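You operate a simulated robot arm through the tools that you are given. There is no shell and no other tool.

You are at the controls of a simulated robot arm. One attempt, no reset.

## Task
Lock off, push the conduit end into its entry, tighten the lock ring.
Fine: the entry is on the control box; leave the isolator locked.

The check looks at the end state, three seconds after you hand in, the way a careful person would. Anything else that was tipped, shoved, dropped, spilled or broken makes it a failure.

## Robot
A 7-joint arm with a two-finger parallel gripper, fixed in place. Base frame: the origin is on the floor under the middle of its stand, x ahead of it, y to its left, z up. Readings come in cm, degrees, newtons and seconds.
With the tool pointing down near the work surface it reaches from about 20 to 68 cm from the base axis. Its first joint turns from -66.0 to 66.0 degrees. Payload 2.4 kg.
The TCP is the grasp point between the finger pads, 3 cm short of the fingertips. In the tool frame z runs along the fingers and y along their closing line. The gripper opens to 9.4 cm. The fingers are 2.8 cm wide and 1 cm thick; the gripper's body (5 by 9.6 cm) begins 5.5 cm behind the TCP.
Orientation is that of the tool frame in the base frame, as [roll, pitch, yaw] about the fixed x, y, z axes, in that order (R = Rz(yaw) Ry(pitch) Rx(roll)). With the fingers straight down and closing along the base's y, the tool's x points along the base's -x, its y along +y and its z along -z.

## Interface
- The arm moves only by the tool nudge_tool. Its argument "rows" is a list that holds one entry, the list of rows, each a list of 7 numbers: the shift along the base's x, y, z in cm, then the turn, a rotation vector about the base's x, y, z in rad, then the opening, from 0 (shut) to 1 (fully open). In form: [[[dx, dy, dz, rx, ry, rz, grip], ...]]. A call has 1 to 20 rows; each row is the pose to reach, as a shift and turn from the pose commanded when the call began. A row lasts 0.2 s, in which the tool goes at most 5 cm and 8.6 degrees; a call with a longer step from one row to the next is refused whole, and so is a gripper value outside its range. Where a pose cannot be reached the arm comes as near as it can. A force on the tool above 60 N (or 10 N above the force at the start of the call, whichever is more), or a blocked arm, ends the call early, and 0.2 s more pass. The fingers move at their own pace (about 15.3 cm/s each) and stop on an object; they squeeze with about 45 N. The grip force told is the motor's: it shows also when the fingers shut on nothing. Time passes only in rows, and 0.2 s behind the last, so rows that repeat a pose let the fingers close. The reply holds the time, the measured pose of the TCP, the force on the tool along the base axes, the opening and the grip force, in the units named above and with some noise, with the torque about the TCP (base axes, N m) and any sound that the robot's microphone picked up.
- Cameras (640 x 400 px; columns grow to the right, rows downward): "scene" is fixed at [4.65, 47.16, 147.16]; the picture's right is [-0.75, -0.67, 0.00], its down [-0.25, 0.28, -0.92] and it looks along [0.62, -0.69, -0.38] (base axes); focal length 337 px, centre (320, 200). "wrist" rides on the gripper at [7.6, 1.4, -10.3] in the tool frame; the picture's right is [-0.18, 0.98, 0.00], its down [-0.75, -0.14, -0.64] and it looks along [-0.63, -0.12, 0.77] (tool axes); focal length 243 px, centre (320, 200). There is no depth. A picture from a camera that has moved, and an enlarged one, comes with that camera's place and axes in the base frame and with its lens. The place of the scene camera against the robot may be out by one fixed shift of up to 1.2 cm in any direction.
- camera(camera): a new picture of that camera. The clock stands still meanwhile.
- enlarge(camera, box): a new picture of the part [left, top, right, bottom] of that camera's present view, enlarged. The clock stands still meanwhile.
- job_done(): hands the job in; it is judged then, once.

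Nothing tells you positions but the pictures and the camera data. Unless the task says otherwise, let go and move clear before handing in.

The tools are called after "Emit:" as a command line: name --argument value ..., lists and objects as JSON in quotes. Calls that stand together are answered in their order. nudge_tool: Moves the arm, as the interface text tells. Its arguments: {"type":"object","properties":{"rows":{"type":"array"}},"required":["rows"]} The other tools are called the same way: camera (camera) takes a picture; enlarge (camera, box) takes an enlarged picture of a part of a camera's view; job_done () hands the job in.

At the start:

```text
time_s: 0.0
ee_pos: [33.23, 3.87, 130.45]
tool_rot: [-180.0, 0.0, 179.9]
force: [0.9, -0.3, -0.5]
ft_torque: [0.0, 0.0, -0.02]
gripper_width: 9.4
grip_force: 0.1
```

scene: 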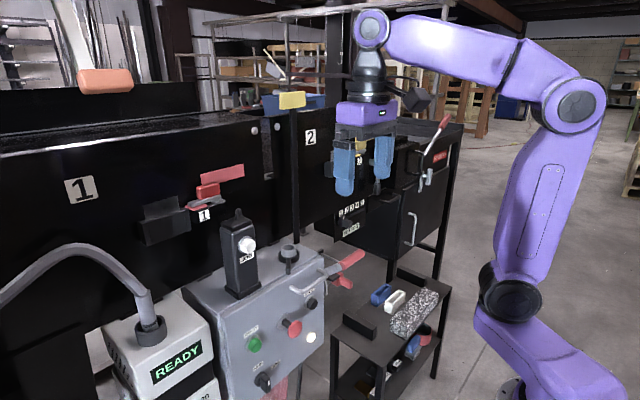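
wrist: 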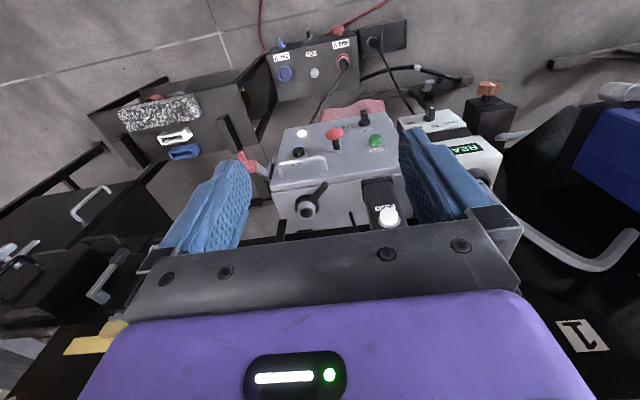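

I see a grey control box with buttons, a black device on its top, a READY unit with a conduit, a cabinet with padlock/lever, and a small table with items. I'll look closer before moving anything.

Emit:
enlarge --camera "scene" --box '[180, 200, 380, 400]'

Emit:
enlarge --camera "scene" --box '[330, 90, 480, 270]'

Emit:
enlarge --camera "scene" --box '[320, 250, 460, 400]'

Emit:
enlarge --camera "scene" --box '[0, 160, 260, 400]'

Emit:
enlarge --camera "wrist" --box '[240, 80, 440, 240]'

Emit:
enlarge --camera "wrist" --box '[240, 0, 520, 180]'

```text
2.00 times, centred on (280, 300) of scene
camera zoom: at [4.65, 47.16, 147.16], right [-0.75, -0.67, 0.0], down [-0.25, 0.28, -0.92], along [0.62, -0.69, -0.38], focal length 674 px, centre (400, 0)
```

zoom: 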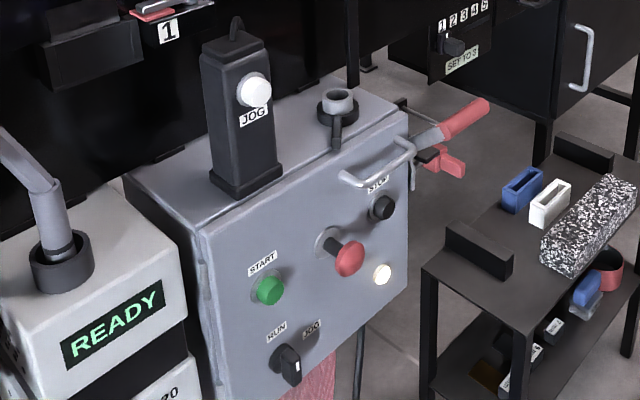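

```text
2.22 times, centred on (405, 180) of scene
camera zoom: at [4.65, 47.16, 147.16], right [-0.75, -0.67, 0.0], down [-0.25, 0.28, -0.92], along [0.62, -0.69, -0.38], focal length 748 px, centre (131, 244)
```

zoom: 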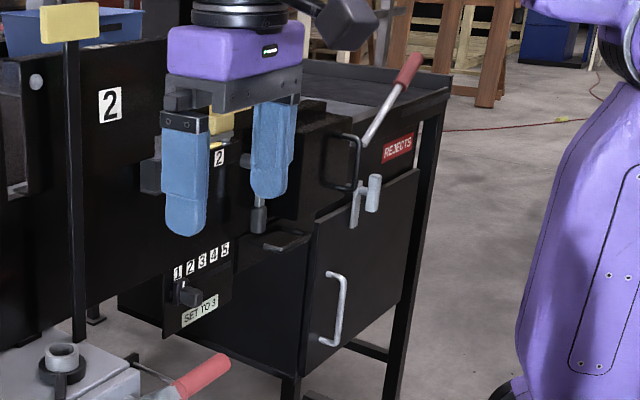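

```text
2.67 times, centred on (390, 325) of scene
camera zoom: at [4.65, 47.16, 147.16], right [-0.75, -0.67, 0.0], down [-0.25, 0.28, -0.92], along [0.62, -0.69, -0.38], focal length 898 px, centre (133, -133)
```

zoom: 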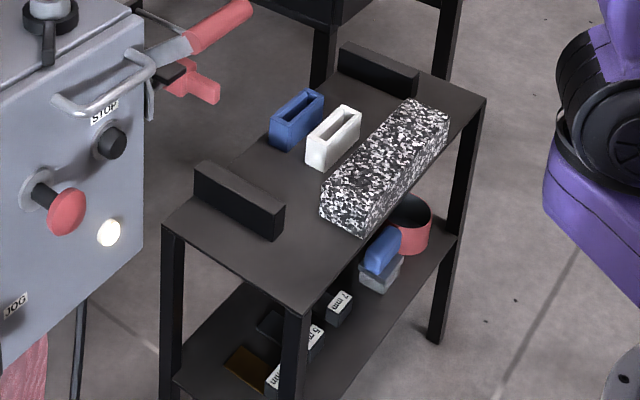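

```text
1.67 times, centred on (130, 280) of scene
camera zoom: at [4.65, 47.16, 147.16], right [-0.75, -0.67, 0.0], down [-0.25, 0.28, -0.92], along [0.62, -0.69, -0.38], focal length 561 px, centre (637, 67)
```

zoom: 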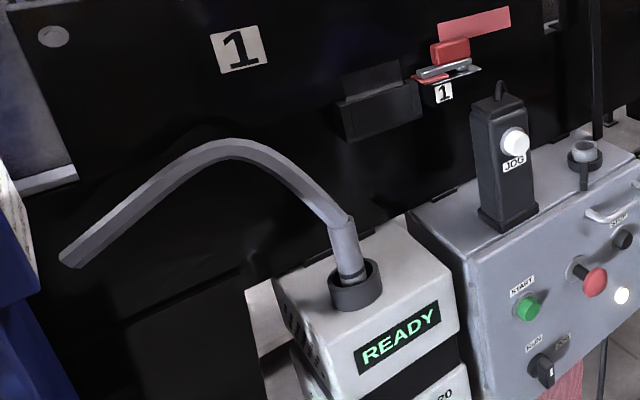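

```text
2.50 times, centred on (340, 160) of wrist
camera zoom: at [25.53, 5.23, 140.75], right [0.18, 0.98, 0.0], down [0.75, -0.14, 0.64], along [0.63, -0.12, -0.77], focal length 606 px, centre (270, 300)
```

zoom: 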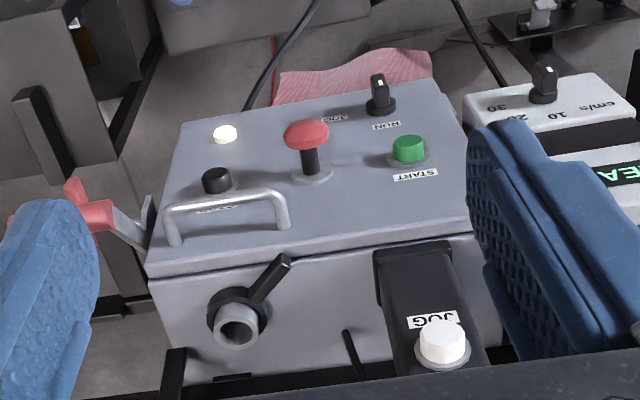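

```text
2.22 times, centred on (380, 90) of wrist
camera zoom: at [25.53, 5.23, 140.75], right [0.18, 0.98, 0.0], down [0.75, -0.14, 0.64], along [0.63, -0.12, -0.77], focal length 539 px, centre (187, 444)
```

zoom: 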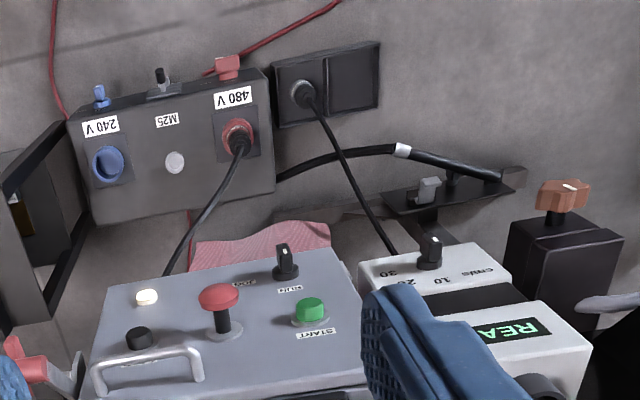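

The grey control box has a ring with a lever on its top; more gear (240 V/480 V plugs, M25, a black cable with a white band, an orange-knobbed switch) sits low in front of it. I'll raise the arm and look from other places before deciding anything.

Emit:
nudge_tool --rows '[[[0, 0, 3, 0, 0, 0, 1], [0, 0, 6, 0, 0, 0, 1], [-2, 2, 9, 0, 0, 0, 1], [-4, 5, 11, 0, 0, 0, 1], [-5, 8, 12, 0, 0, 0, 1], [-6, 11, 12, 0, 0, 0, 1], [-6, 13, 12, 0, 0, 0, 1], [-6, 15, 12, 0, 0, 0, 1]]]'

Emit:
camera --camera "wrist"

Emit:
camera --camera "scene"

```text
time_s: 1.8
ee_pos: [26.22, 12.81, 135.28]
tool_rot: [179.9, 0.1, -179.9]
force: [0.7, 0.1, 0.0]
ft_torque: [0.01, 0.01, -0.04]
gripper_width: 9.42
grip_force: 0.1
out of reach, approached as far as the arm can: row 2, 3, 4, 5, 6, 7, 8
```

```text
taken
camera wrist: at [18.63, 14.21, 145.61], right [0.18, 0.98, 0.0], down [0.75, -0.14, 0.64], along [0.63, -0.12, -0.77], focal length 243 px, centre (320, 200)
```

wrist: 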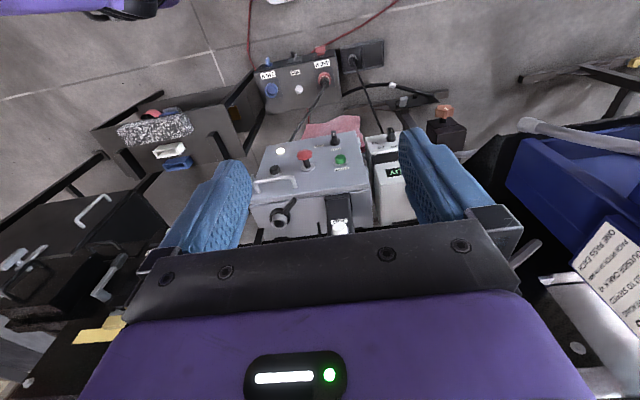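

```text
taken
```

scene: 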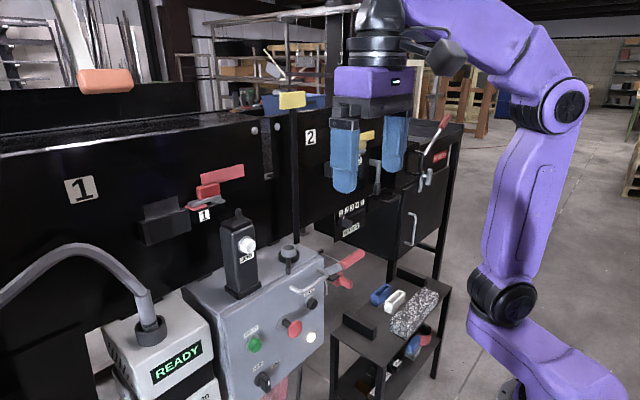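

From here the whole station is in view. I'll enlarge the low parts, the control box and the blue thing at the right.

Emit:
enlarge --camera "wrist" --box '[240, 30, 480, 160]'

Emit:
enlarge --camera "wrist" --box '[240, 120, 420, 250]'

Emit:
enlarge --camera "wrist" --box '[460, 60, 640, 300]'

Emit:
enlarge --camera "wrist" --box '[0, 80, 260, 340]'

```text
2.67 times, centred on (360, 95) of wrist
camera zoom: at [18.63, 14.21, 145.61], right [0.18, 0.98, 0.0], down [0.75, -0.14, 0.64], along [0.63, -0.12, -0.77], focal length 647 px, centre (213, 480)
```

zoom: 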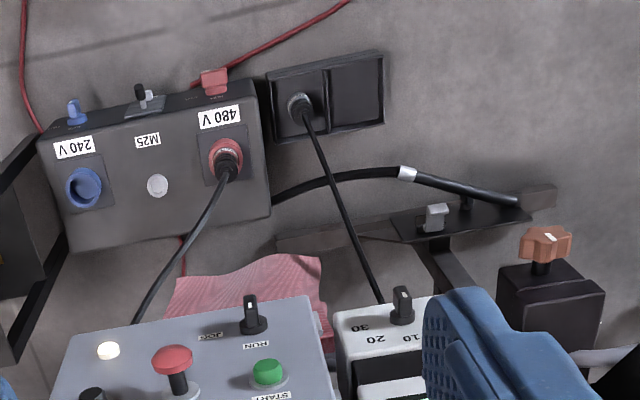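

```text
3.08 times, centred on (330, 185) of wrist
camera zoom: at [18.63, 14.21, 145.61], right [0.18, 0.98, 0.0], down [0.75, -0.14, 0.64], along [0.63, -0.12, -0.77], focal length 746 px, centre (289, 246)
```

zoom: 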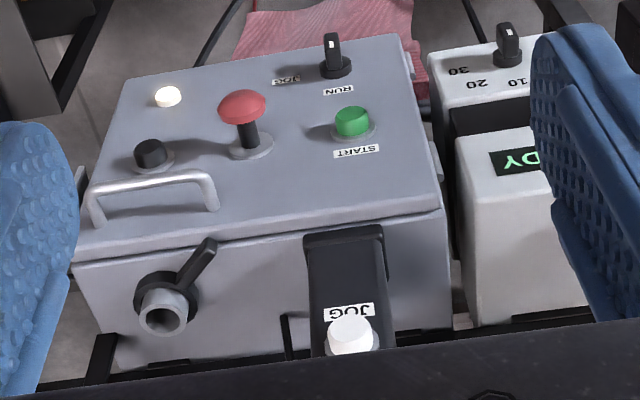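

```text
1.67 times, centred on (550, 180) of wrist
camera zoom: at [18.63, 14.21, 145.61], right [0.18, 0.98, 0.0], down [0.75, -0.14, 0.64], along [0.63, -0.12, -0.77], focal length 404 px, centre (-63, 233)
```

zoom: 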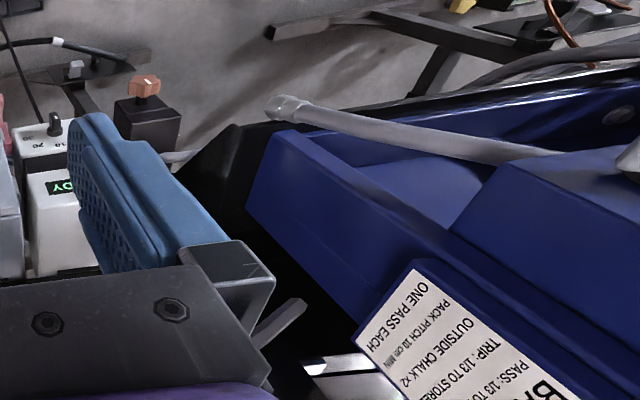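

```text
1.54 times, centred on (130, 210) of wrist
camera zoom: at [18.63, 14.21, 145.61], right [0.18, 0.98, 0.0], down [0.75, -0.14, 0.64], along [0.63, -0.12, -0.77], focal length 373 px, centre (612, 185)
```

zoom: 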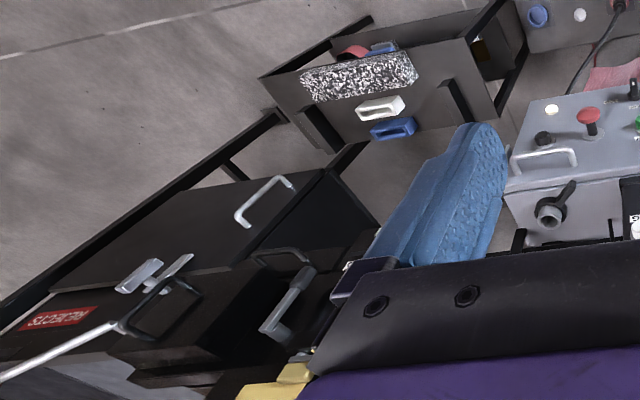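

I still can't place the conduit's free end or the isolator. I'll tilt the tool forward in place so the wrist camera sees past the gripper.

Emit:
nudge_tool --rows '[[[0, 0, -2, 0, -0.14, 0, 1], [0, 0, -4, 0, -0.28, 0, 1], [0, 0, -6, 0, -0.42, 0, 1], [0, 0, -8, 0, -0.56, 0, 1], [0, 0, -9, 0, -0.7, 0, 1], [0, 0, -9, 0, -0.7, 0, 1]]]'

Emit:
camera --camera "wrist"

```text
time_s: 3.2
ee_pos: [26.27, 12.74, 126.19]
tool_rot: [-180.0, 40.3, 179.9]
force: [0.4, 0.6, -0.8]
ft_torque: [0.02, 0.01, 0.02]
gripper_width: 9.4
grip_force: 0.1
```

```text
taken
camera wrist: at [13.85, 14.26, 129.12], right [0.14, 0.98, 0.12], down [0.16, -0.14, 0.98], along [0.98, -0.12, -0.18], focal length 243 px, centre (320, 200)
```

wrist: 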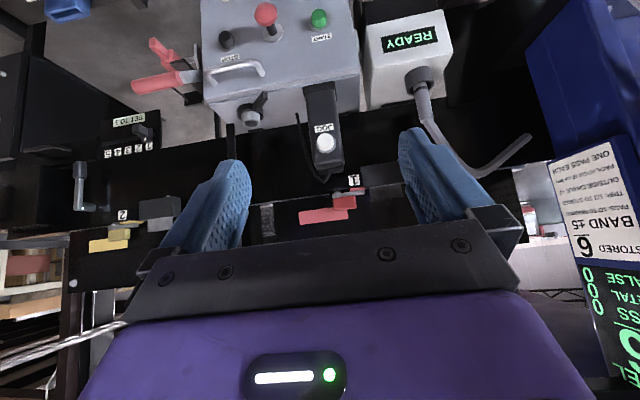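

Emit:
enlarge --camera "wrist" --box '[350, 0, 560, 200]'

Emit:
enlarge --camera "wrist" --box '[110, 0, 370, 240]'

Emit:
enlarge --camera "wrist" --box '[500, 120, 640, 400]'

Emit:
enlarge --camera "scene" --box '[110, 130, 270, 260]'

Emit:
enlarge --camera "scene" --box '[260, 220, 380, 320]'

```text
2.00 times, centred on (455, 100) of wrist
camera zoom: at [13.85, 14.26, 129.12], right [0.14, 0.98, 0.12], down [0.16, -0.14, 0.98], along [0.98, -0.12, -0.18], focal length 485 px, centre (50, 400)
```

zoom: 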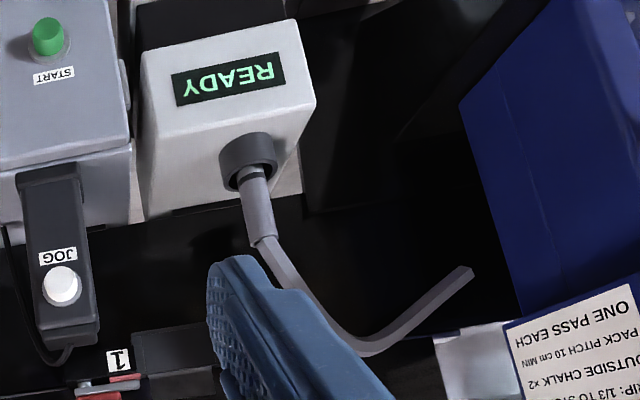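

```text
1.67 times, centred on (240, 120) of wrist
camera zoom: at [13.85, 14.26, 129.12], right [0.14, 0.98, 0.12], down [0.16, -0.14, 0.98], along [0.98, -0.12, -0.18], focal length 404 px, centre (453, 333)
```

zoom: 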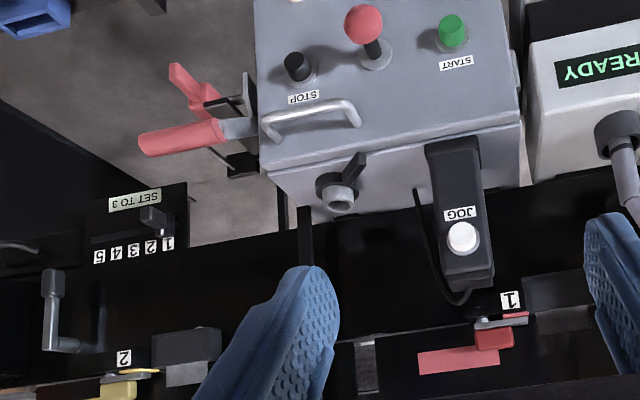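

```text
1.43 times, centred on (570, 260) of wrist
camera zoom: at [13.85, 14.26, 129.12], right [0.14, 0.98, 0.12], down [0.16, -0.14, 0.98], along [0.98, -0.12, -0.18], focal length 347 px, centre (-37, 114)
```

zoom: 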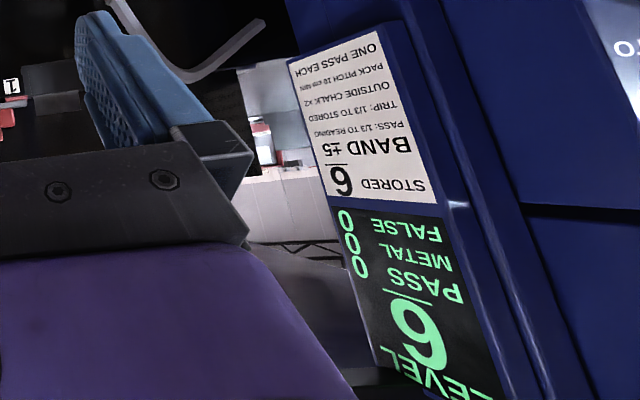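

```text
3.08 times, centred on (190, 195) of scene
camera zoom: at [4.65, 47.16, 147.16], right [-0.75, -0.67, 0.0], down [-0.25, 0.28, -0.92], along [0.62, -0.69, -0.38], focal length 1036 px, centre (720, 215)
```

zoom: 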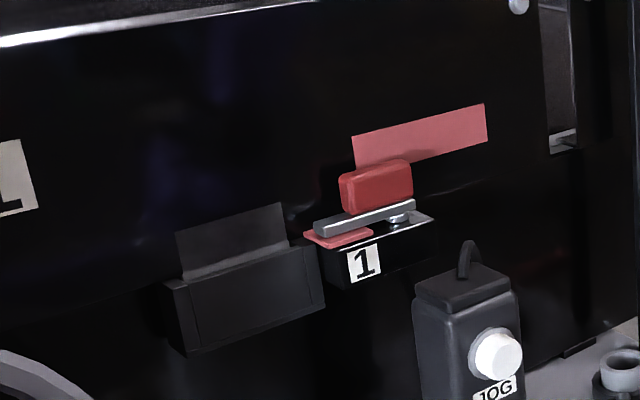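

```text
4.00 times, centred on (320, 270) of scene
camera zoom: at [4.65, 47.16, 147.16], right [-0.75, -0.67, 0.0], down [-0.25, 0.28, -0.92], along [0.62, -0.69, -0.38], focal length 1347 px, centre (320, -80)
```

zoom: 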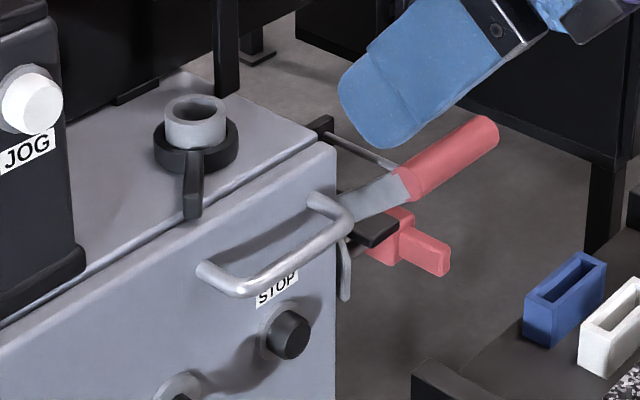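

The entry with its lever ring is on top of the control box near (61, -4.5, 100); a grey conduit stands in a dark cup on the READY unit near (62, 32, 100). The isolator seems to be the red handle on the box's right side. I'll move closer to look at each.

Emit:
nudge_tool --rows '[[[0, 2, 0, 0, 0.1, 0, 1], [2, 4, 1, 0, 0.2, 0, 1], [4, 6, 2, 0, 0.3, 0, 1], [6, 8, 2, 0, 0.35, 0, 1], [8, 9, 2, 0, 0.35, 0, 1], [10, 10, 2, 0, 0.35, 0, 1], [10, 10, 2, 0, 0.35, 0, 1]]]'

Emit:
camera --camera "wrist"

Emit:
camera --camera "scene"

```text
time_s: 4.8
ee_pos: [36.34, 22.75, 128.22]
tool_rot: [179.9, 20.0, 179.9]
force: [0.2, 0.3, -0.9]
ft_torque: [0.04, 0.0, 0.05]
gripper_width: 9.41
grip_force: 0.1
```

```text
taken
camera wrist: at [25.62, 24.19, 135.25], right [0.17, 0.98, 0.06], down [0.49, -0.14, 0.86], along [0.86, -0.12, -0.5], focal length 243 px, centre (320, 200)
```

wrist: 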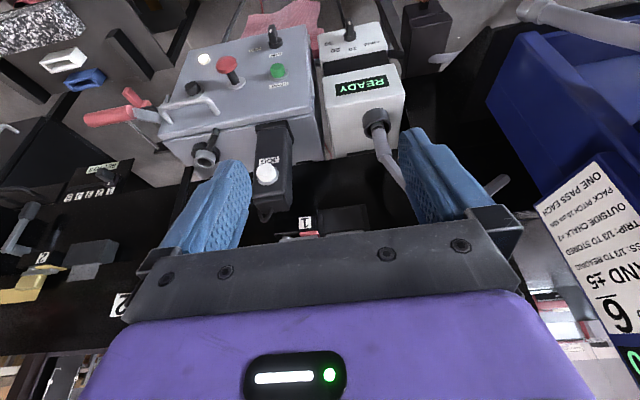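

```text
taken
```

scene: 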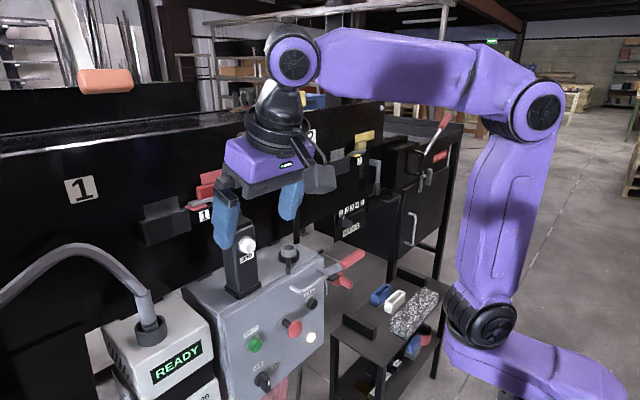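

Emit:
enlarge --camera "wrist" --box '[300, 0, 460, 200]'

Emit:
enlarge --camera "wrist" --box '[80, 40, 330, 220]'

Emit:
enlarge --camera "scene" --box '[60, 220, 260, 400]'

Emit:
enlarge --camera "scene" --box '[-60, 200, 120, 400]'

```text
2.00 times, centred on (380, 100) of wrist
camera zoom: at [25.62, 24.19, 135.25], right [0.17, 0.98, 0.06], down [0.49, -0.14, 0.86], along [0.86, -0.12, -0.5], focal length 485 px, centre (200, 400)
```

zoom: 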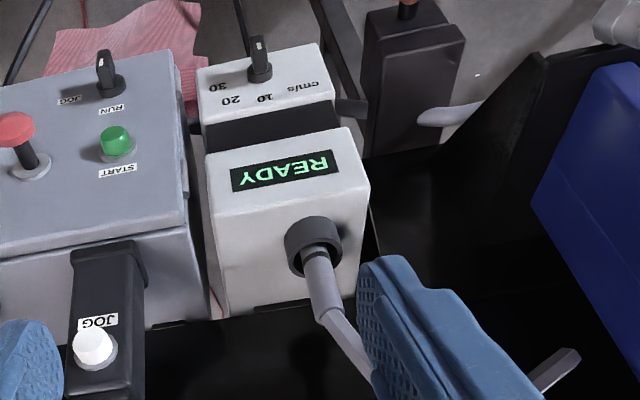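

```text
2.22 times, centred on (205, 130) of wrist
camera zoom: at [25.62, 24.19, 135.25], right [0.17, 0.98, 0.06], down [0.49, -0.14, 0.86], along [0.86, -0.12, -0.5], focal length 539 px, centre (576, 356)
```

zoom: 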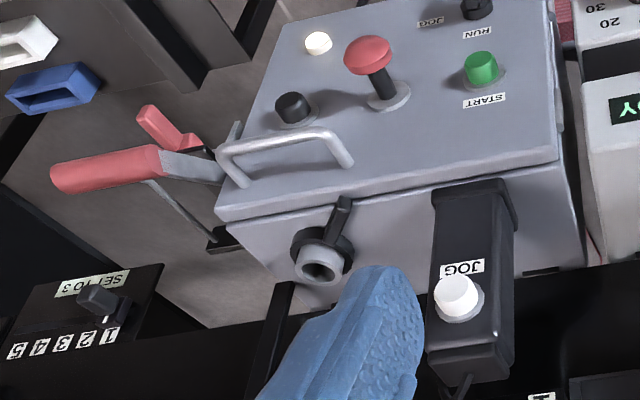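

```text
2.22 times, centred on (160, 310) of scene
camera zoom: at [4.65, 47.16, 147.16], right [-0.75, -0.67, 0.0], down [-0.25, 0.28, -0.92], along [0.62, -0.69, -0.38], focal length 748 px, centre (676, -44)
```

zoom: 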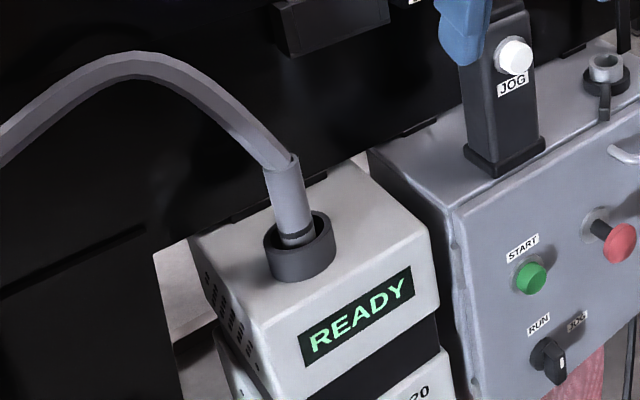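

```text
refused: -60 is not a number from 0 to 640
```

The conduit's ferrule is parked loosely in the cup on the READY unit, so that's the conduit end, and its entry is the tube with the lever ring on the control box. Next I look closely at the isolator on the box's right side near (48, -12, 101).

Emit:
nudge_tool --rows '[[[0, -3, 0, 0, 0, 0, 1], [0, -7, 0, 0, 0, 0, 1], [0, -11, 0, 0, 0, 0, 1], [0, -15, -1, 0, 0, 0, 1], [0, -19, -2, 0, 0, 0, 1], [0, -23, -3, 0, 0, 0, 1], [0, -27, -4, 0, 0, 0, 1], [0, -31, -5, 0, 0, 0, 1], [0, -34, -6, 0, 0, 0, 1], [0, -34, -6, 0, 0, 0, 1]]]'

Emit:
camera --camera "wrist"

Emit:
enlarge --camera "wrist" --box '[230, 40, 430, 200]'

Emit:
enlarge --camera "scene" --box '[270, 230, 380, 310]'

```text
time_s: 7.0
ee_pos: [36.32, -10.95, 122.35]
tool_rot: [-180.0, 20.2, 180.0]
force: [0.4, 0.8, -0.9]
ft_torque: [-0.02, 0.03, 0.02]
gripper_width: 9.38
grip_force: 0.1
```

```text
taken
camera wrist: at [25.56, -9.74, 129.4], right [0.17, 0.98, 0.06], down [0.49, -0.14, 0.86], along [0.86, -0.12, -0.5], focal length 243 px, centre (320, 200)
```

wrist: 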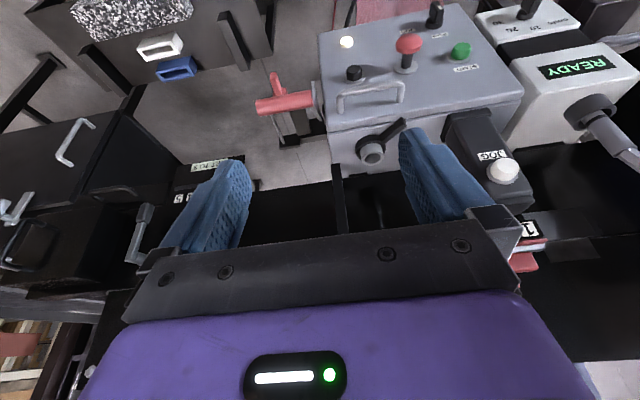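

```text
2.50 times, centred on (330, 120) of wrist
camera zoom: at [25.56, -9.74, 129.4], right [0.17, 0.98, 0.06], down [0.49, -0.14, 0.86], along [0.86, -0.12, -0.5], focal length 606 px, centre (295, 400)
```

zoom: 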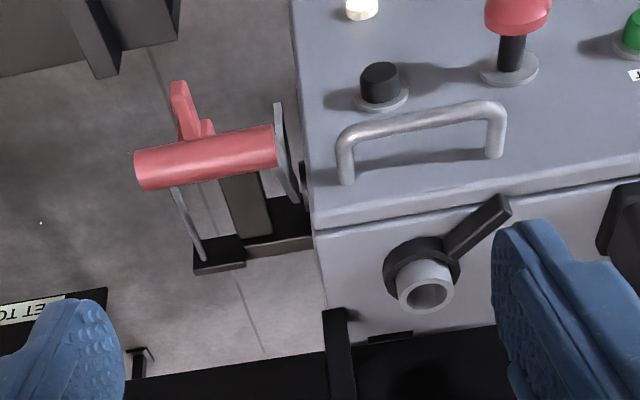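

```text
5.00 times, centred on (325, 270) of scene
camera zoom: at [4.65, 47.16, 147.16], right [-0.75, -0.67, 0.0], down [-0.25, 0.28, -0.92], along [0.62, -0.69, -0.38], focal length 1684 px, centre (295, -150)
```

zoom: 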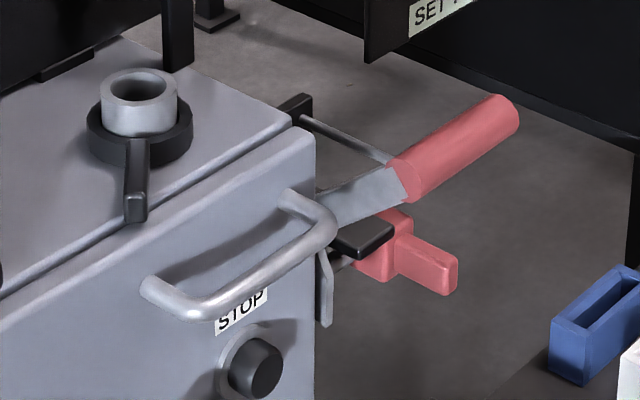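

I see a lever isolator on the right side of the box: a red grip along y with rods, a black bracket and a red lock piece. I'll go round to the right side and look back at it.

Emit:
nudge_tool --rows '[[[0, -2, 0, 0, 0, 0.14, 1], [1, -5, 0, 0, 0, 0.28, 1], [2, -8, 0, 0, 0, 0.42, 1], [3, -11, -1, 0, 0, 0.56, 1], [4, -14, -2, 0, 0, 0.7, 1], [5, -16, -3, 0, 0, 0.84, 1], [6, -18, -4, 0, 0, 0.98, 1], [7, -19, -5, 0, 0, 1.12, 1], [8, -20, -6, 0, 0, 1.26, 1], [9, -20, -7, 0, 0, 1.4, 1], [9, -20, -7, 0, 0, 1.5, 1], [9, -20, -7, 0, 0, 1.5, 1]]]'

Emit:
camera --camera "wrist"

Emit:
enlarge --camera "wrist" --box '[220, 60, 420, 220]'

```text
time_s: 9.6
ee_pos: [45.4, -31.17, 115.3]
tool_rot: [180.0, 20.1, -94.0]
force: [-0.3, 1.1, 0.2]
ft_torque: [0.0, 0.06, 0.0]
gripper_width: 9.4
grip_force: 0.0
```

```text
taken
camera wrist: at [43.14, -41.77, 122.27], right [-0.97, 0.24, 0.06], down [0.17, 0.48, 0.86], along [0.18, 0.85, -0.5], focal length 243 px, centre (320, 200)
```

wrist: 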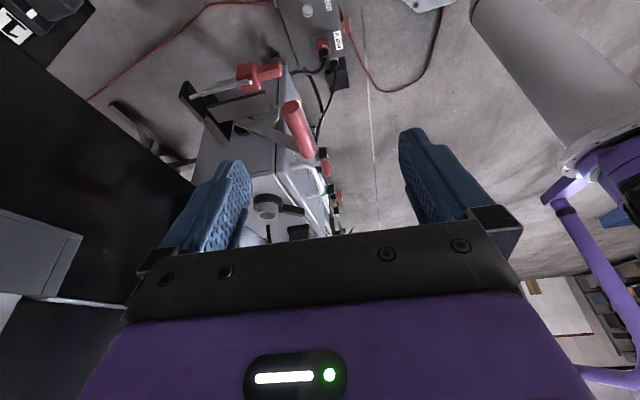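

```text
2.50 times, centred on (320, 140) of wrist
camera zoom: at [43.14, -41.77, 122.27], right [-0.97, 0.24, 0.06], down [0.17, 0.48, 0.86], along [0.18, 0.85, -0.5], focal length 606 px, centre (320, 350)
```

zoom: 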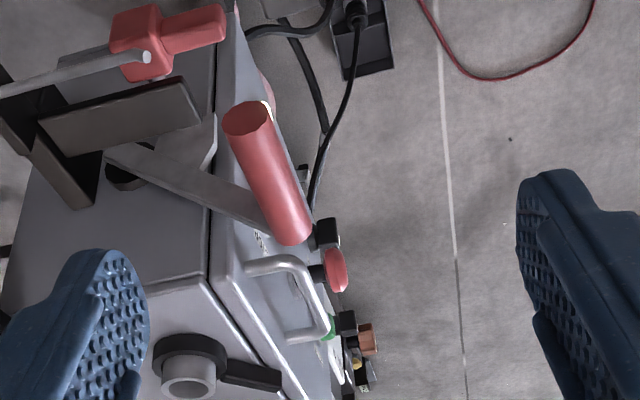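

Emit:
nudge_tool --rows '[[[1, 0, -3, 0.1, -0.007, 0.02, 1], [2, 0, -6, 0.2, -0.014, 0.04, 1], [3, 1, -9, 0.3, -0.02, 0.06, 1], [3, 2, -12, 0.38, -0.026, 0.07, 1], [3, 3, -13, 0.4, -0.026, 0.07, 1], [3, 3, -13, 0.4, -0.026, 0.07, 1]]]'

Emit:
camera --camera "wrist"

Emit:
enlarge --camera "wrist" --box '[220, 60, 420, 220]'

Emit:
camera --camera "scene"

```text
time_s: 11.0
ee_pos: [48.36, -28.23, 102.12]
tool_rot: [-179.0, 43.1, -89.5]
force: [-0.8, 0.1, -0.1]
ft_torque: [-0.01, 0.01, -0.02]
gripper_width: 9.36
grip_force: 0.0
```

```text
taken
camera wrist: at [46.85, -40.83, 104.53], right [-0.98, 0.14, 0.11], down [0.13, 0.11, 0.99], along [0.12, 0.98, -0.13], focal length 243 px, centre (320, 200)
```

wrist: 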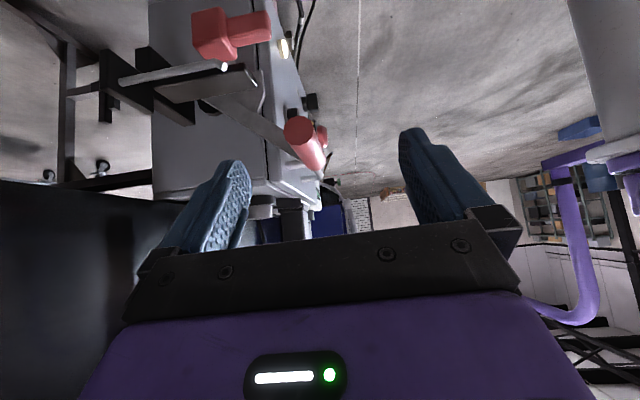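

```text
2.50 times, centred on (320, 140) of wrist
camera zoom: at [46.85, -40.83, 104.53], right [-0.98, 0.14, 0.11], down [0.13, 0.11, 0.99], along [0.12, 0.98, -0.13], focal length 606 px, centre (320, 350)
```

zoom: 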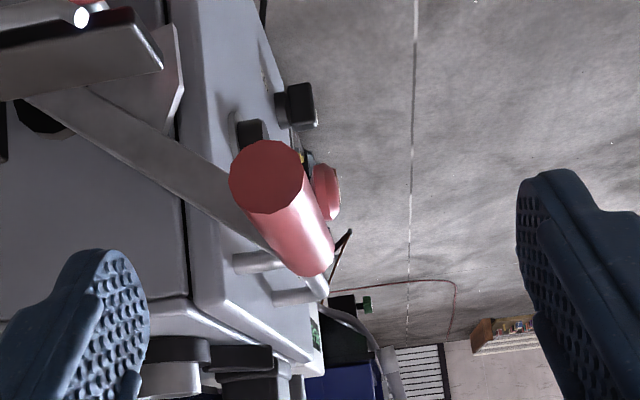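

```text
taken
```

scene: 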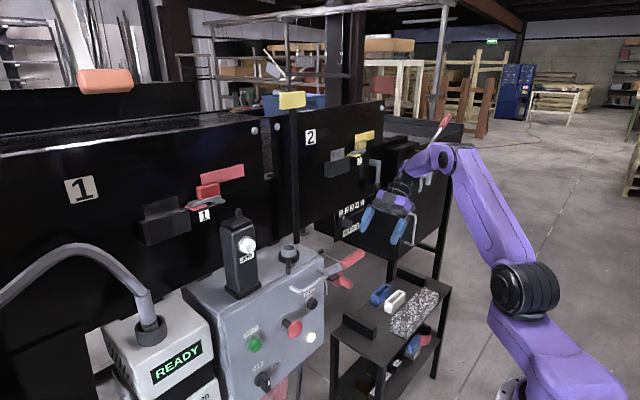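

Emit:
enlarge --camera "wrist" --box '[90, 0, 340, 180]'

Emit:
enlarge --camera "wrist" --box '[140, 0, 290, 100]'

```text
2.22 times, centred on (215, 90) of wrist
camera zoom: at [46.85, -40.83, 104.53], right [-0.98, 0.14, 0.11], down [0.13, 0.11, 0.99], along [0.12, 0.98, -0.13], focal length 539 px, centre (553, 444)
```

zoom: 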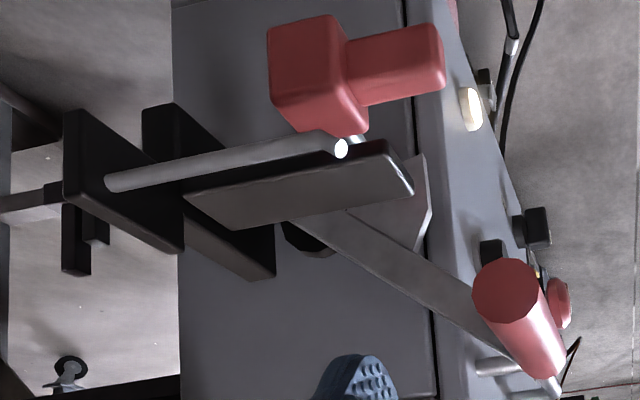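

```text
4.00 times, centred on (215, 50) of wrist
camera zoom: at [46.85, -40.83, 104.53], right [-0.98, 0.14, 0.11], down [0.13, 0.11, 0.99], along [0.12, 0.98, -0.13], focal length 970 px, centre (740, 800)
```

zoom: 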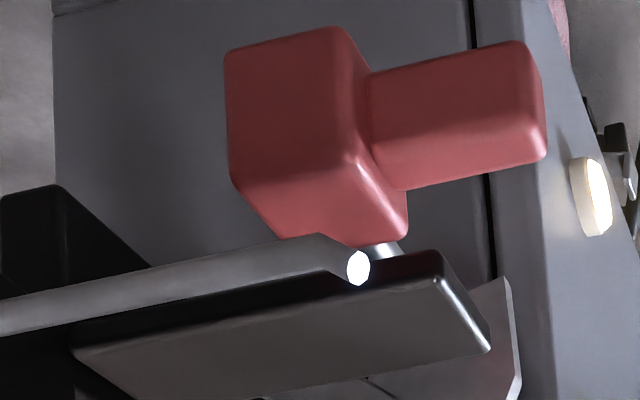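

The image is upside down, so a red padlock hangs low on the bracket by the isolator, the lever arm ends in the red grip. I'll look again from the front-right at the same height.

Emit:
nudge_tool --rows '[[[-2, -1, 0, 0, 0, -0.14, 1], [-4, -2, 0, 0, 0, -0.28, 1], [-6, -2, 0, 0, 0, -0.42, 1], [-8, -1, 0, 0, 0, -0.56, 1], [-10, 1, 0, 0, 0, -0.68, 1], [-11, 3, 0, 0, 0, -0.75, 1], [-11, 4, 0, 0, 0, -0.75, 1], [-11, 4, 0, 0, 0, -0.75, 1]]]'

Emit:
camera --camera "wrist"

Emit:
enlarge --camera "wrist" --box '[220, 40, 420, 220]'

```text
time_s: 12.8
ee_pos: [37.31, -24.15, 102.08]
tool_rot: [-179.1, 42.9, -132.4]
force: [-0.5, 1.0, -0.3]
ft_torque: [0.0, 0.03, 0.0]
gripper_width: 9.38
grip_force: 0.0
```

```text
taken
camera wrist: at [27.6, -32.38, 104.56], right [-0.63, 0.77, 0.11], down [0.17, -0.01, 0.99], along [0.76, 0.64, -0.13], focal length 243 px, centre (320, 200)
```

wrist: 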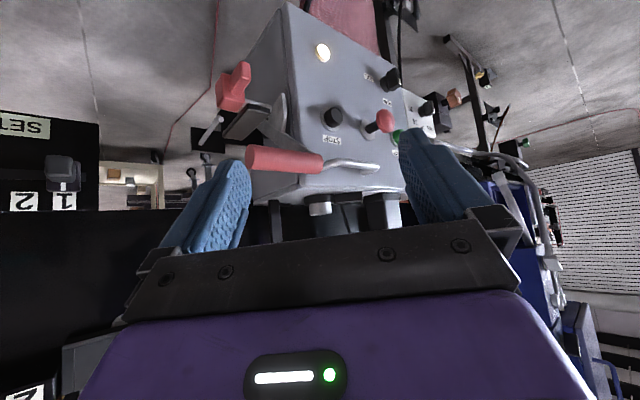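

```text
2.22 times, centred on (320, 130) of wrist
camera zoom: at [27.6, -32.38, 104.56], right [-0.63, 0.77, 0.11], down [0.17, -0.01, 0.99], along [0.76, 0.64, -0.13], focal length 539 px, centre (320, 356)
```

zoom: 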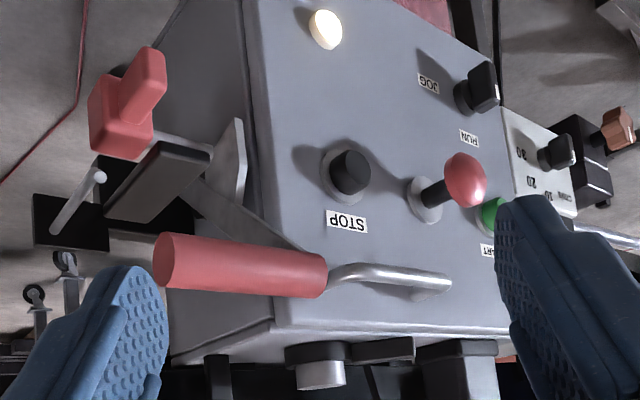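

Emit:
enlarge --camera "wrist" --box '[190, 50, 300, 180]'

Emit:
enlarge --camera "wrist" --box '[205, 55, 285, 115]'

```text
3.08 times, centred on (245, 115) of wrist
camera zoom: at [27.6, -32.38, 104.56], right [-0.63, 0.77, 0.11], down [0.17, -0.01, 0.99], along [0.76, 0.64, -0.13], focal length 746 px, centre (551, 462)
```

zoom: 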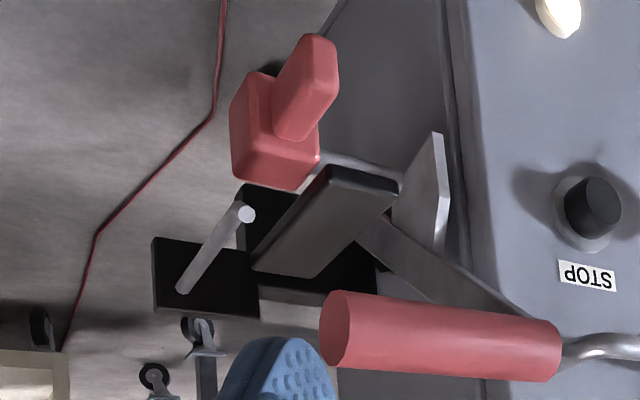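

```text
6.67 times, centred on (245, 85) of wrist
camera zoom: at [27.6, -32.38, 104.56], right [-0.63, 0.77, 0.11], down [0.17, -0.01, 0.99], along [0.76, 0.64, -0.13], focal length 1618 px, centre (820, 967)
```

zoom: 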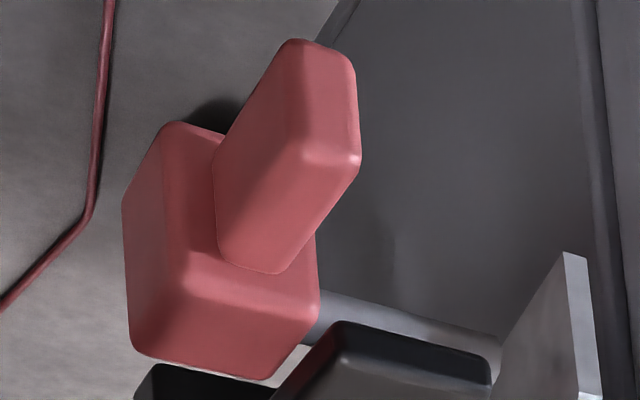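

I make out a horizontal metal pin along y near (57, -19..-12, 85) with a red head, under the lever's path; the lever pivots near (65, -11, 85) and points up and forward. I'll view it from the front, lower down, to tell which state it is in.

Emit:
nudge_tool --rows '[[[0, 0, -2, 0, 0, -0.14, 1], [-1, 1, -4, 0, 0, -0.28, 1], [-2, 1, -6, 0, 0, -0.42, 1], [-2, 2, -8, 0, 0, -0.56, 1], [-2, 2, -10, 0, 0, -0.68, 1], [-2, 2, -12, 0, 0, -0.75, 1], [-2, 2, -13, 0, 0, -0.75, 1], [-2, 2, -13, 0, 0, -0.75, 1]]]'

Emit:
camera --camera "wrist"

Emit:
enlarge --camera "wrist" --box '[220, 80, 420, 220]'

```text
time_s: 14.6
ee_pos: [35.27, -22.17, 89.22]
tool_rot: [-179.1, 43.1, -175.4]
force: [-0.6, 0.2, -0.2]
ft_torque: [0.0, 0.01, 0.02]
gripper_width: 9.41
grip_force: 0.0
```

```text
taken
camera wrist: at [22.64, -21.59, 91.54], right [0.07, 0.99, 0.11], down [0.12, -0.12, 0.99], along [0.99, -0.05, -0.13], focal length 243 px, centre (320, 200)
```

wrist: 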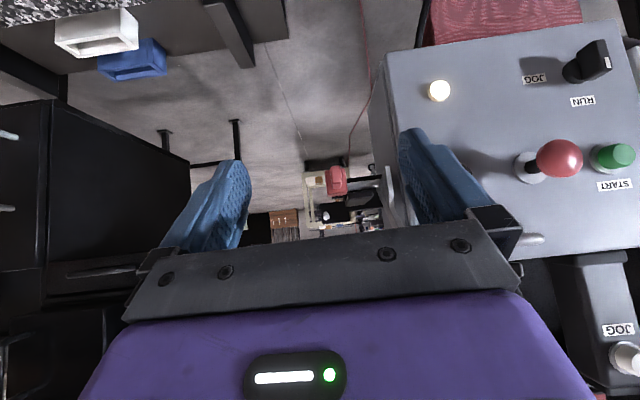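

```text
2.86 times, centred on (320, 150) of wrist
camera zoom: at [22.64, -21.59, 91.54], right [0.07, 0.99, 0.11], down [0.12, -0.12, 0.99], along [0.99, -0.05, -0.13], focal length 693 px, centre (320, 343)
```

zoom: 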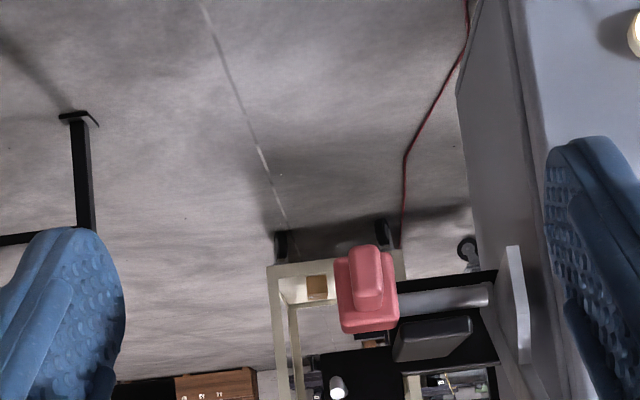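

Emit:
enlarge --camera "wrist" --box '[310, 140, 420, 230]'

Emit:
enlarge --camera "scene" --box '[290, 235, 360, 300]'

```text
4.44 times, centred on (365, 185) of wrist
camera zoom: at [22.64, -21.59, 91.54], right [0.07, 0.99, 0.11], down [0.12, -0.12, 0.99], along [0.99, -0.05, -0.13], focal length 1078 px, centre (120, 267)
```

zoom: 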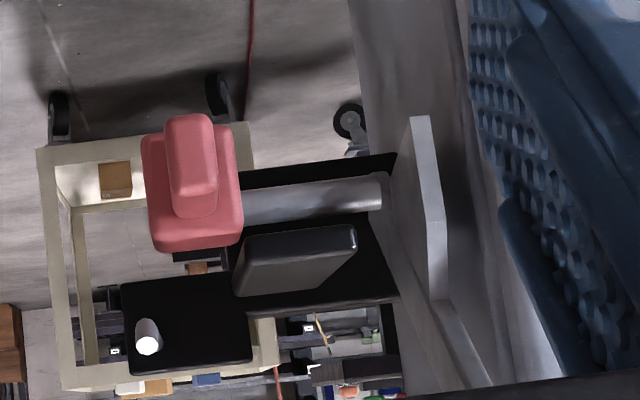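

```text
6.15 times, centred on (325, 268) of scene
camera zoom: at [4.64, 47.16, 147.16], right [-0.75, -0.67, 0.0], down [-0.25, 0.28, -0.92], along [0.62, -0.69, -0.38], focal length 2072 px, centre (289, -215)
```

zoom: 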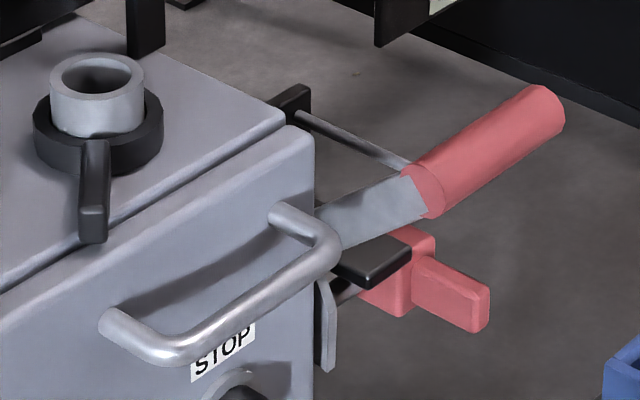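

The white lamp on the box front is lit, so the isolator is still on; the lock pin with red head stands short of a grey plate beside the box. I'll take a straight side view, lower, to see the lever, plate and pin.

Emit:
nudge_tool --rows '[[[1, -3, 2, 0, 0, 0.14, 1], [2, -6, 4, 0, 0, 0.28, 1], [4, -9, 5, 0, 0, 0.42, 1], [6, -11, 6, 0, 0, 0.56, 1], [9, -12, 6, 0, 0, 0.7, 1], [12, -12, 6, 0, 0, 0.84, 1], [14, -12, 6, 0, 0, 0.98, 1], [16, -12, 6, 0, 0, 1.12, 1], [18, -12, 5, 0, 0, 1.26, 1], [20, -11, 4, 0, 0, 1.4, 1], [21, -10, 4, 0, 0, 1.5, 1], [21, -10, 4, 0, 0, 1.5, 1]]]'

Emit:
camera --camera "wrist"

Emit:
enlarge --camera "wrist" --box '[200, 60, 400, 220]'

Emit:
camera --camera "scene"

```text
time_s: 17.2
ee_pos: [53.75, -30.16, 93.14]
tool_rot: [-179.0, 43.0, -89.4]
force: [-1.1, 0.3, 0.9]
ft_torque: [0.08, -0.07, -0.05]
gripper_width: 9.4
grip_force: 0.1
out of reach, approached as far as the arm can: row 10, 11, 12
```

```text
taken
camera wrist: at [52.2, -42.81, 95.49], right [-0.98, 0.14, 0.11], down [0.13, 0.11, 0.99], along [0.12, 0.98, -0.13], focal length 243 px, centre (320, 200)
```

wrist: 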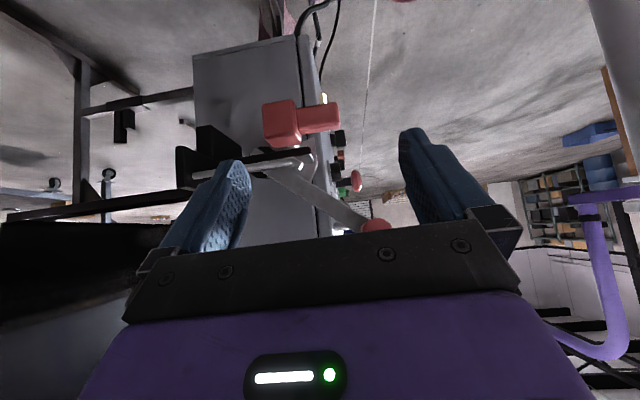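

```text
2.50 times, centred on (300, 140) of wrist
camera zoom: at [52.2, -42.81, 95.49], right [-0.98, 0.14, 0.11], down [0.13, 0.11, 0.99], along [0.12, 0.98, -0.13], focal length 606 px, centre (370, 350)
```

zoom: 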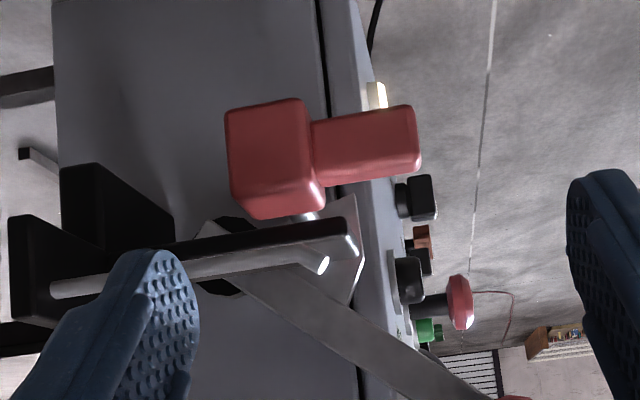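

```text
taken
```

scene: 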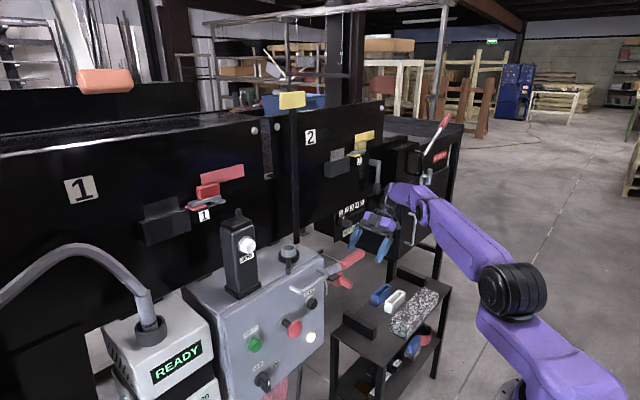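

Emit:
enlarge --camera "wrist" --box '[240, 95, 350, 195]'

Emit:
enlarge --camera "wrist" --box '[160, 90, 290, 210]'

```text
4.00 times, centred on (295, 145) of wrist
camera zoom: at [52.2, -42.81, 95.49], right [-0.98, 0.14, 0.11], down [0.13, 0.11, 0.99], along [0.12, 0.98, -0.13], focal length 970 px, centre (420, 420)
```

zoom: 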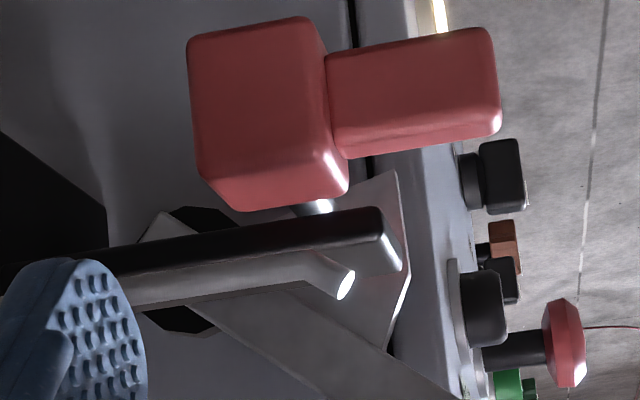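

```text
3.33 times, centred on (225, 150) of wrist
camera zoom: at [52.2, -42.81, 95.49], right [-0.98, 0.14, 0.11], down [0.13, 0.11, 0.99], along [0.12, 0.98, -0.13], focal length 809 px, centre (637, 367)
```

zoom: 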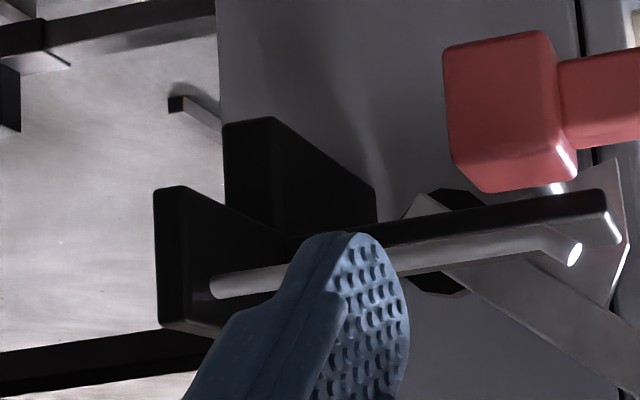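

The red grip runs from about y -21.8 to -12.6 at (50.4, z 95.9), and the lever pivots near (63.5, -11.5, 85). I'll turn the tool to come at the grip from the front, fingers above and below it, and swing it down to off.

Emit:
nudge_tool --rows '[[[-1, 0, 3, -0.12, 0, 0, 1], [-3, 0, 7, -0.25, 0, 0, 1], [-5, 0, 11, -0.38, 0, 0, 1], [-7, 1, 14, -0.5, 0, 0, 1], [-9, 1, 16, -0.62, 0, 0, 1], [-10, 2, 17, -0.75, 0, 0, 1], [-10, 2, 17, -0.75, 0, 0, 1]]]'

```text
time_s: 18.8
ee_pos: [43.84, -28.03, 110.14]
tool_rot: [-179.5, -0.1, -89.6]
force: [0.6, -0.5, -0.6]
ft_torque: [0.0, 0.01, 0.04]
gripper_width: 9.4
grip_force: 0.3
```

Emit:
nudge_tool --rows '[[[-1, 1, 0, 0, -0.13, 0, 1], [-2, 2, 0, 0, -0.26, 0, 1], [-3, 4, 0, 0, -0.39, 0, 1], [-4, 5, 0, 0, -0.52, 0, 1], [-5, 7, 0, 0, -0.65, 0, 1], [-6, 8, -1, 0, -0.78, 0, 1], [-7, 9, -3, 0, -0.91, 0, 1], [-7, 10, -5, 0, -1.04, 0, 1], [-7, 10.5, -6, 0, -1.047, 0, 1], [-7, 10.5, -6, 0, -1.047, 0, 1]]]'

Emit:
camera --camera "wrist"

Emit:
camera --camera "scene"

```text
time_s: 21.0
ee_pos: [36.6, -14.97, 116.8]
tool_rot: [-123.4, -0.3, -90.0]
force: [-0.2, -0.6, 0.3]
ft_torque: [-0.02, 0.01, 0.0]
gripper_width: 9.4
grip_force: 0.1
out of reach, approached as far as the arm can: row 6, 7, 8, 9, 10
```

```text
taken
camera wrist: at [27.2, -22.43, 121.4], right [-0.54, 0.18, -0.82], down [-0.46, 0.76, 0.47], along [0.71, 0.63, -0.33], focal length 243 px, centre (320, 200)
```

wrist: 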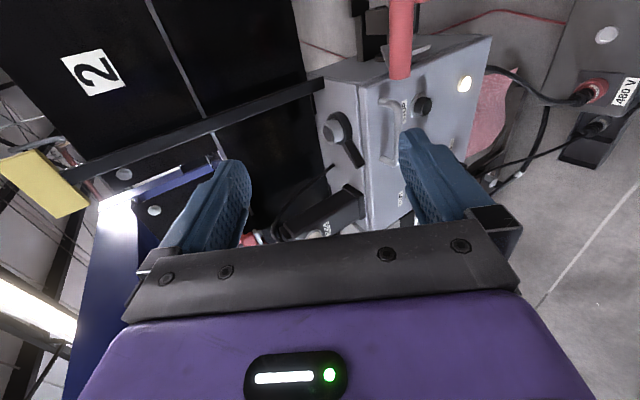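

```text
taken
```

scene: 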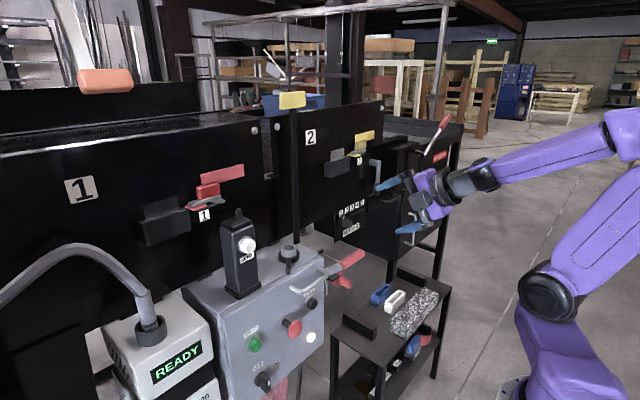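

Emit:
nudge_tool --rows '[[[2, 0, 0, 0, 0.08, 0, 1], [4, 0, 0, 0, 0.16, 0, 1], [6, 0, 0, 0, 0.24, 0, 1], [7, 0, 0, 0, 0.26, 0, 1], [7, 0, 0, 0, 0.26, 0, 1]]]'

```text
time_s: 22.2
ee_pos: [43.54, -14.89, 116.94]
tool_rot: [-138.1, -0.3, -89.9]
force: [0.3, -0.1, -0.6]
ft_torque: [0.0, 0.01, -0.01]
gripper_width: 9.4
grip_force: 0.0
```

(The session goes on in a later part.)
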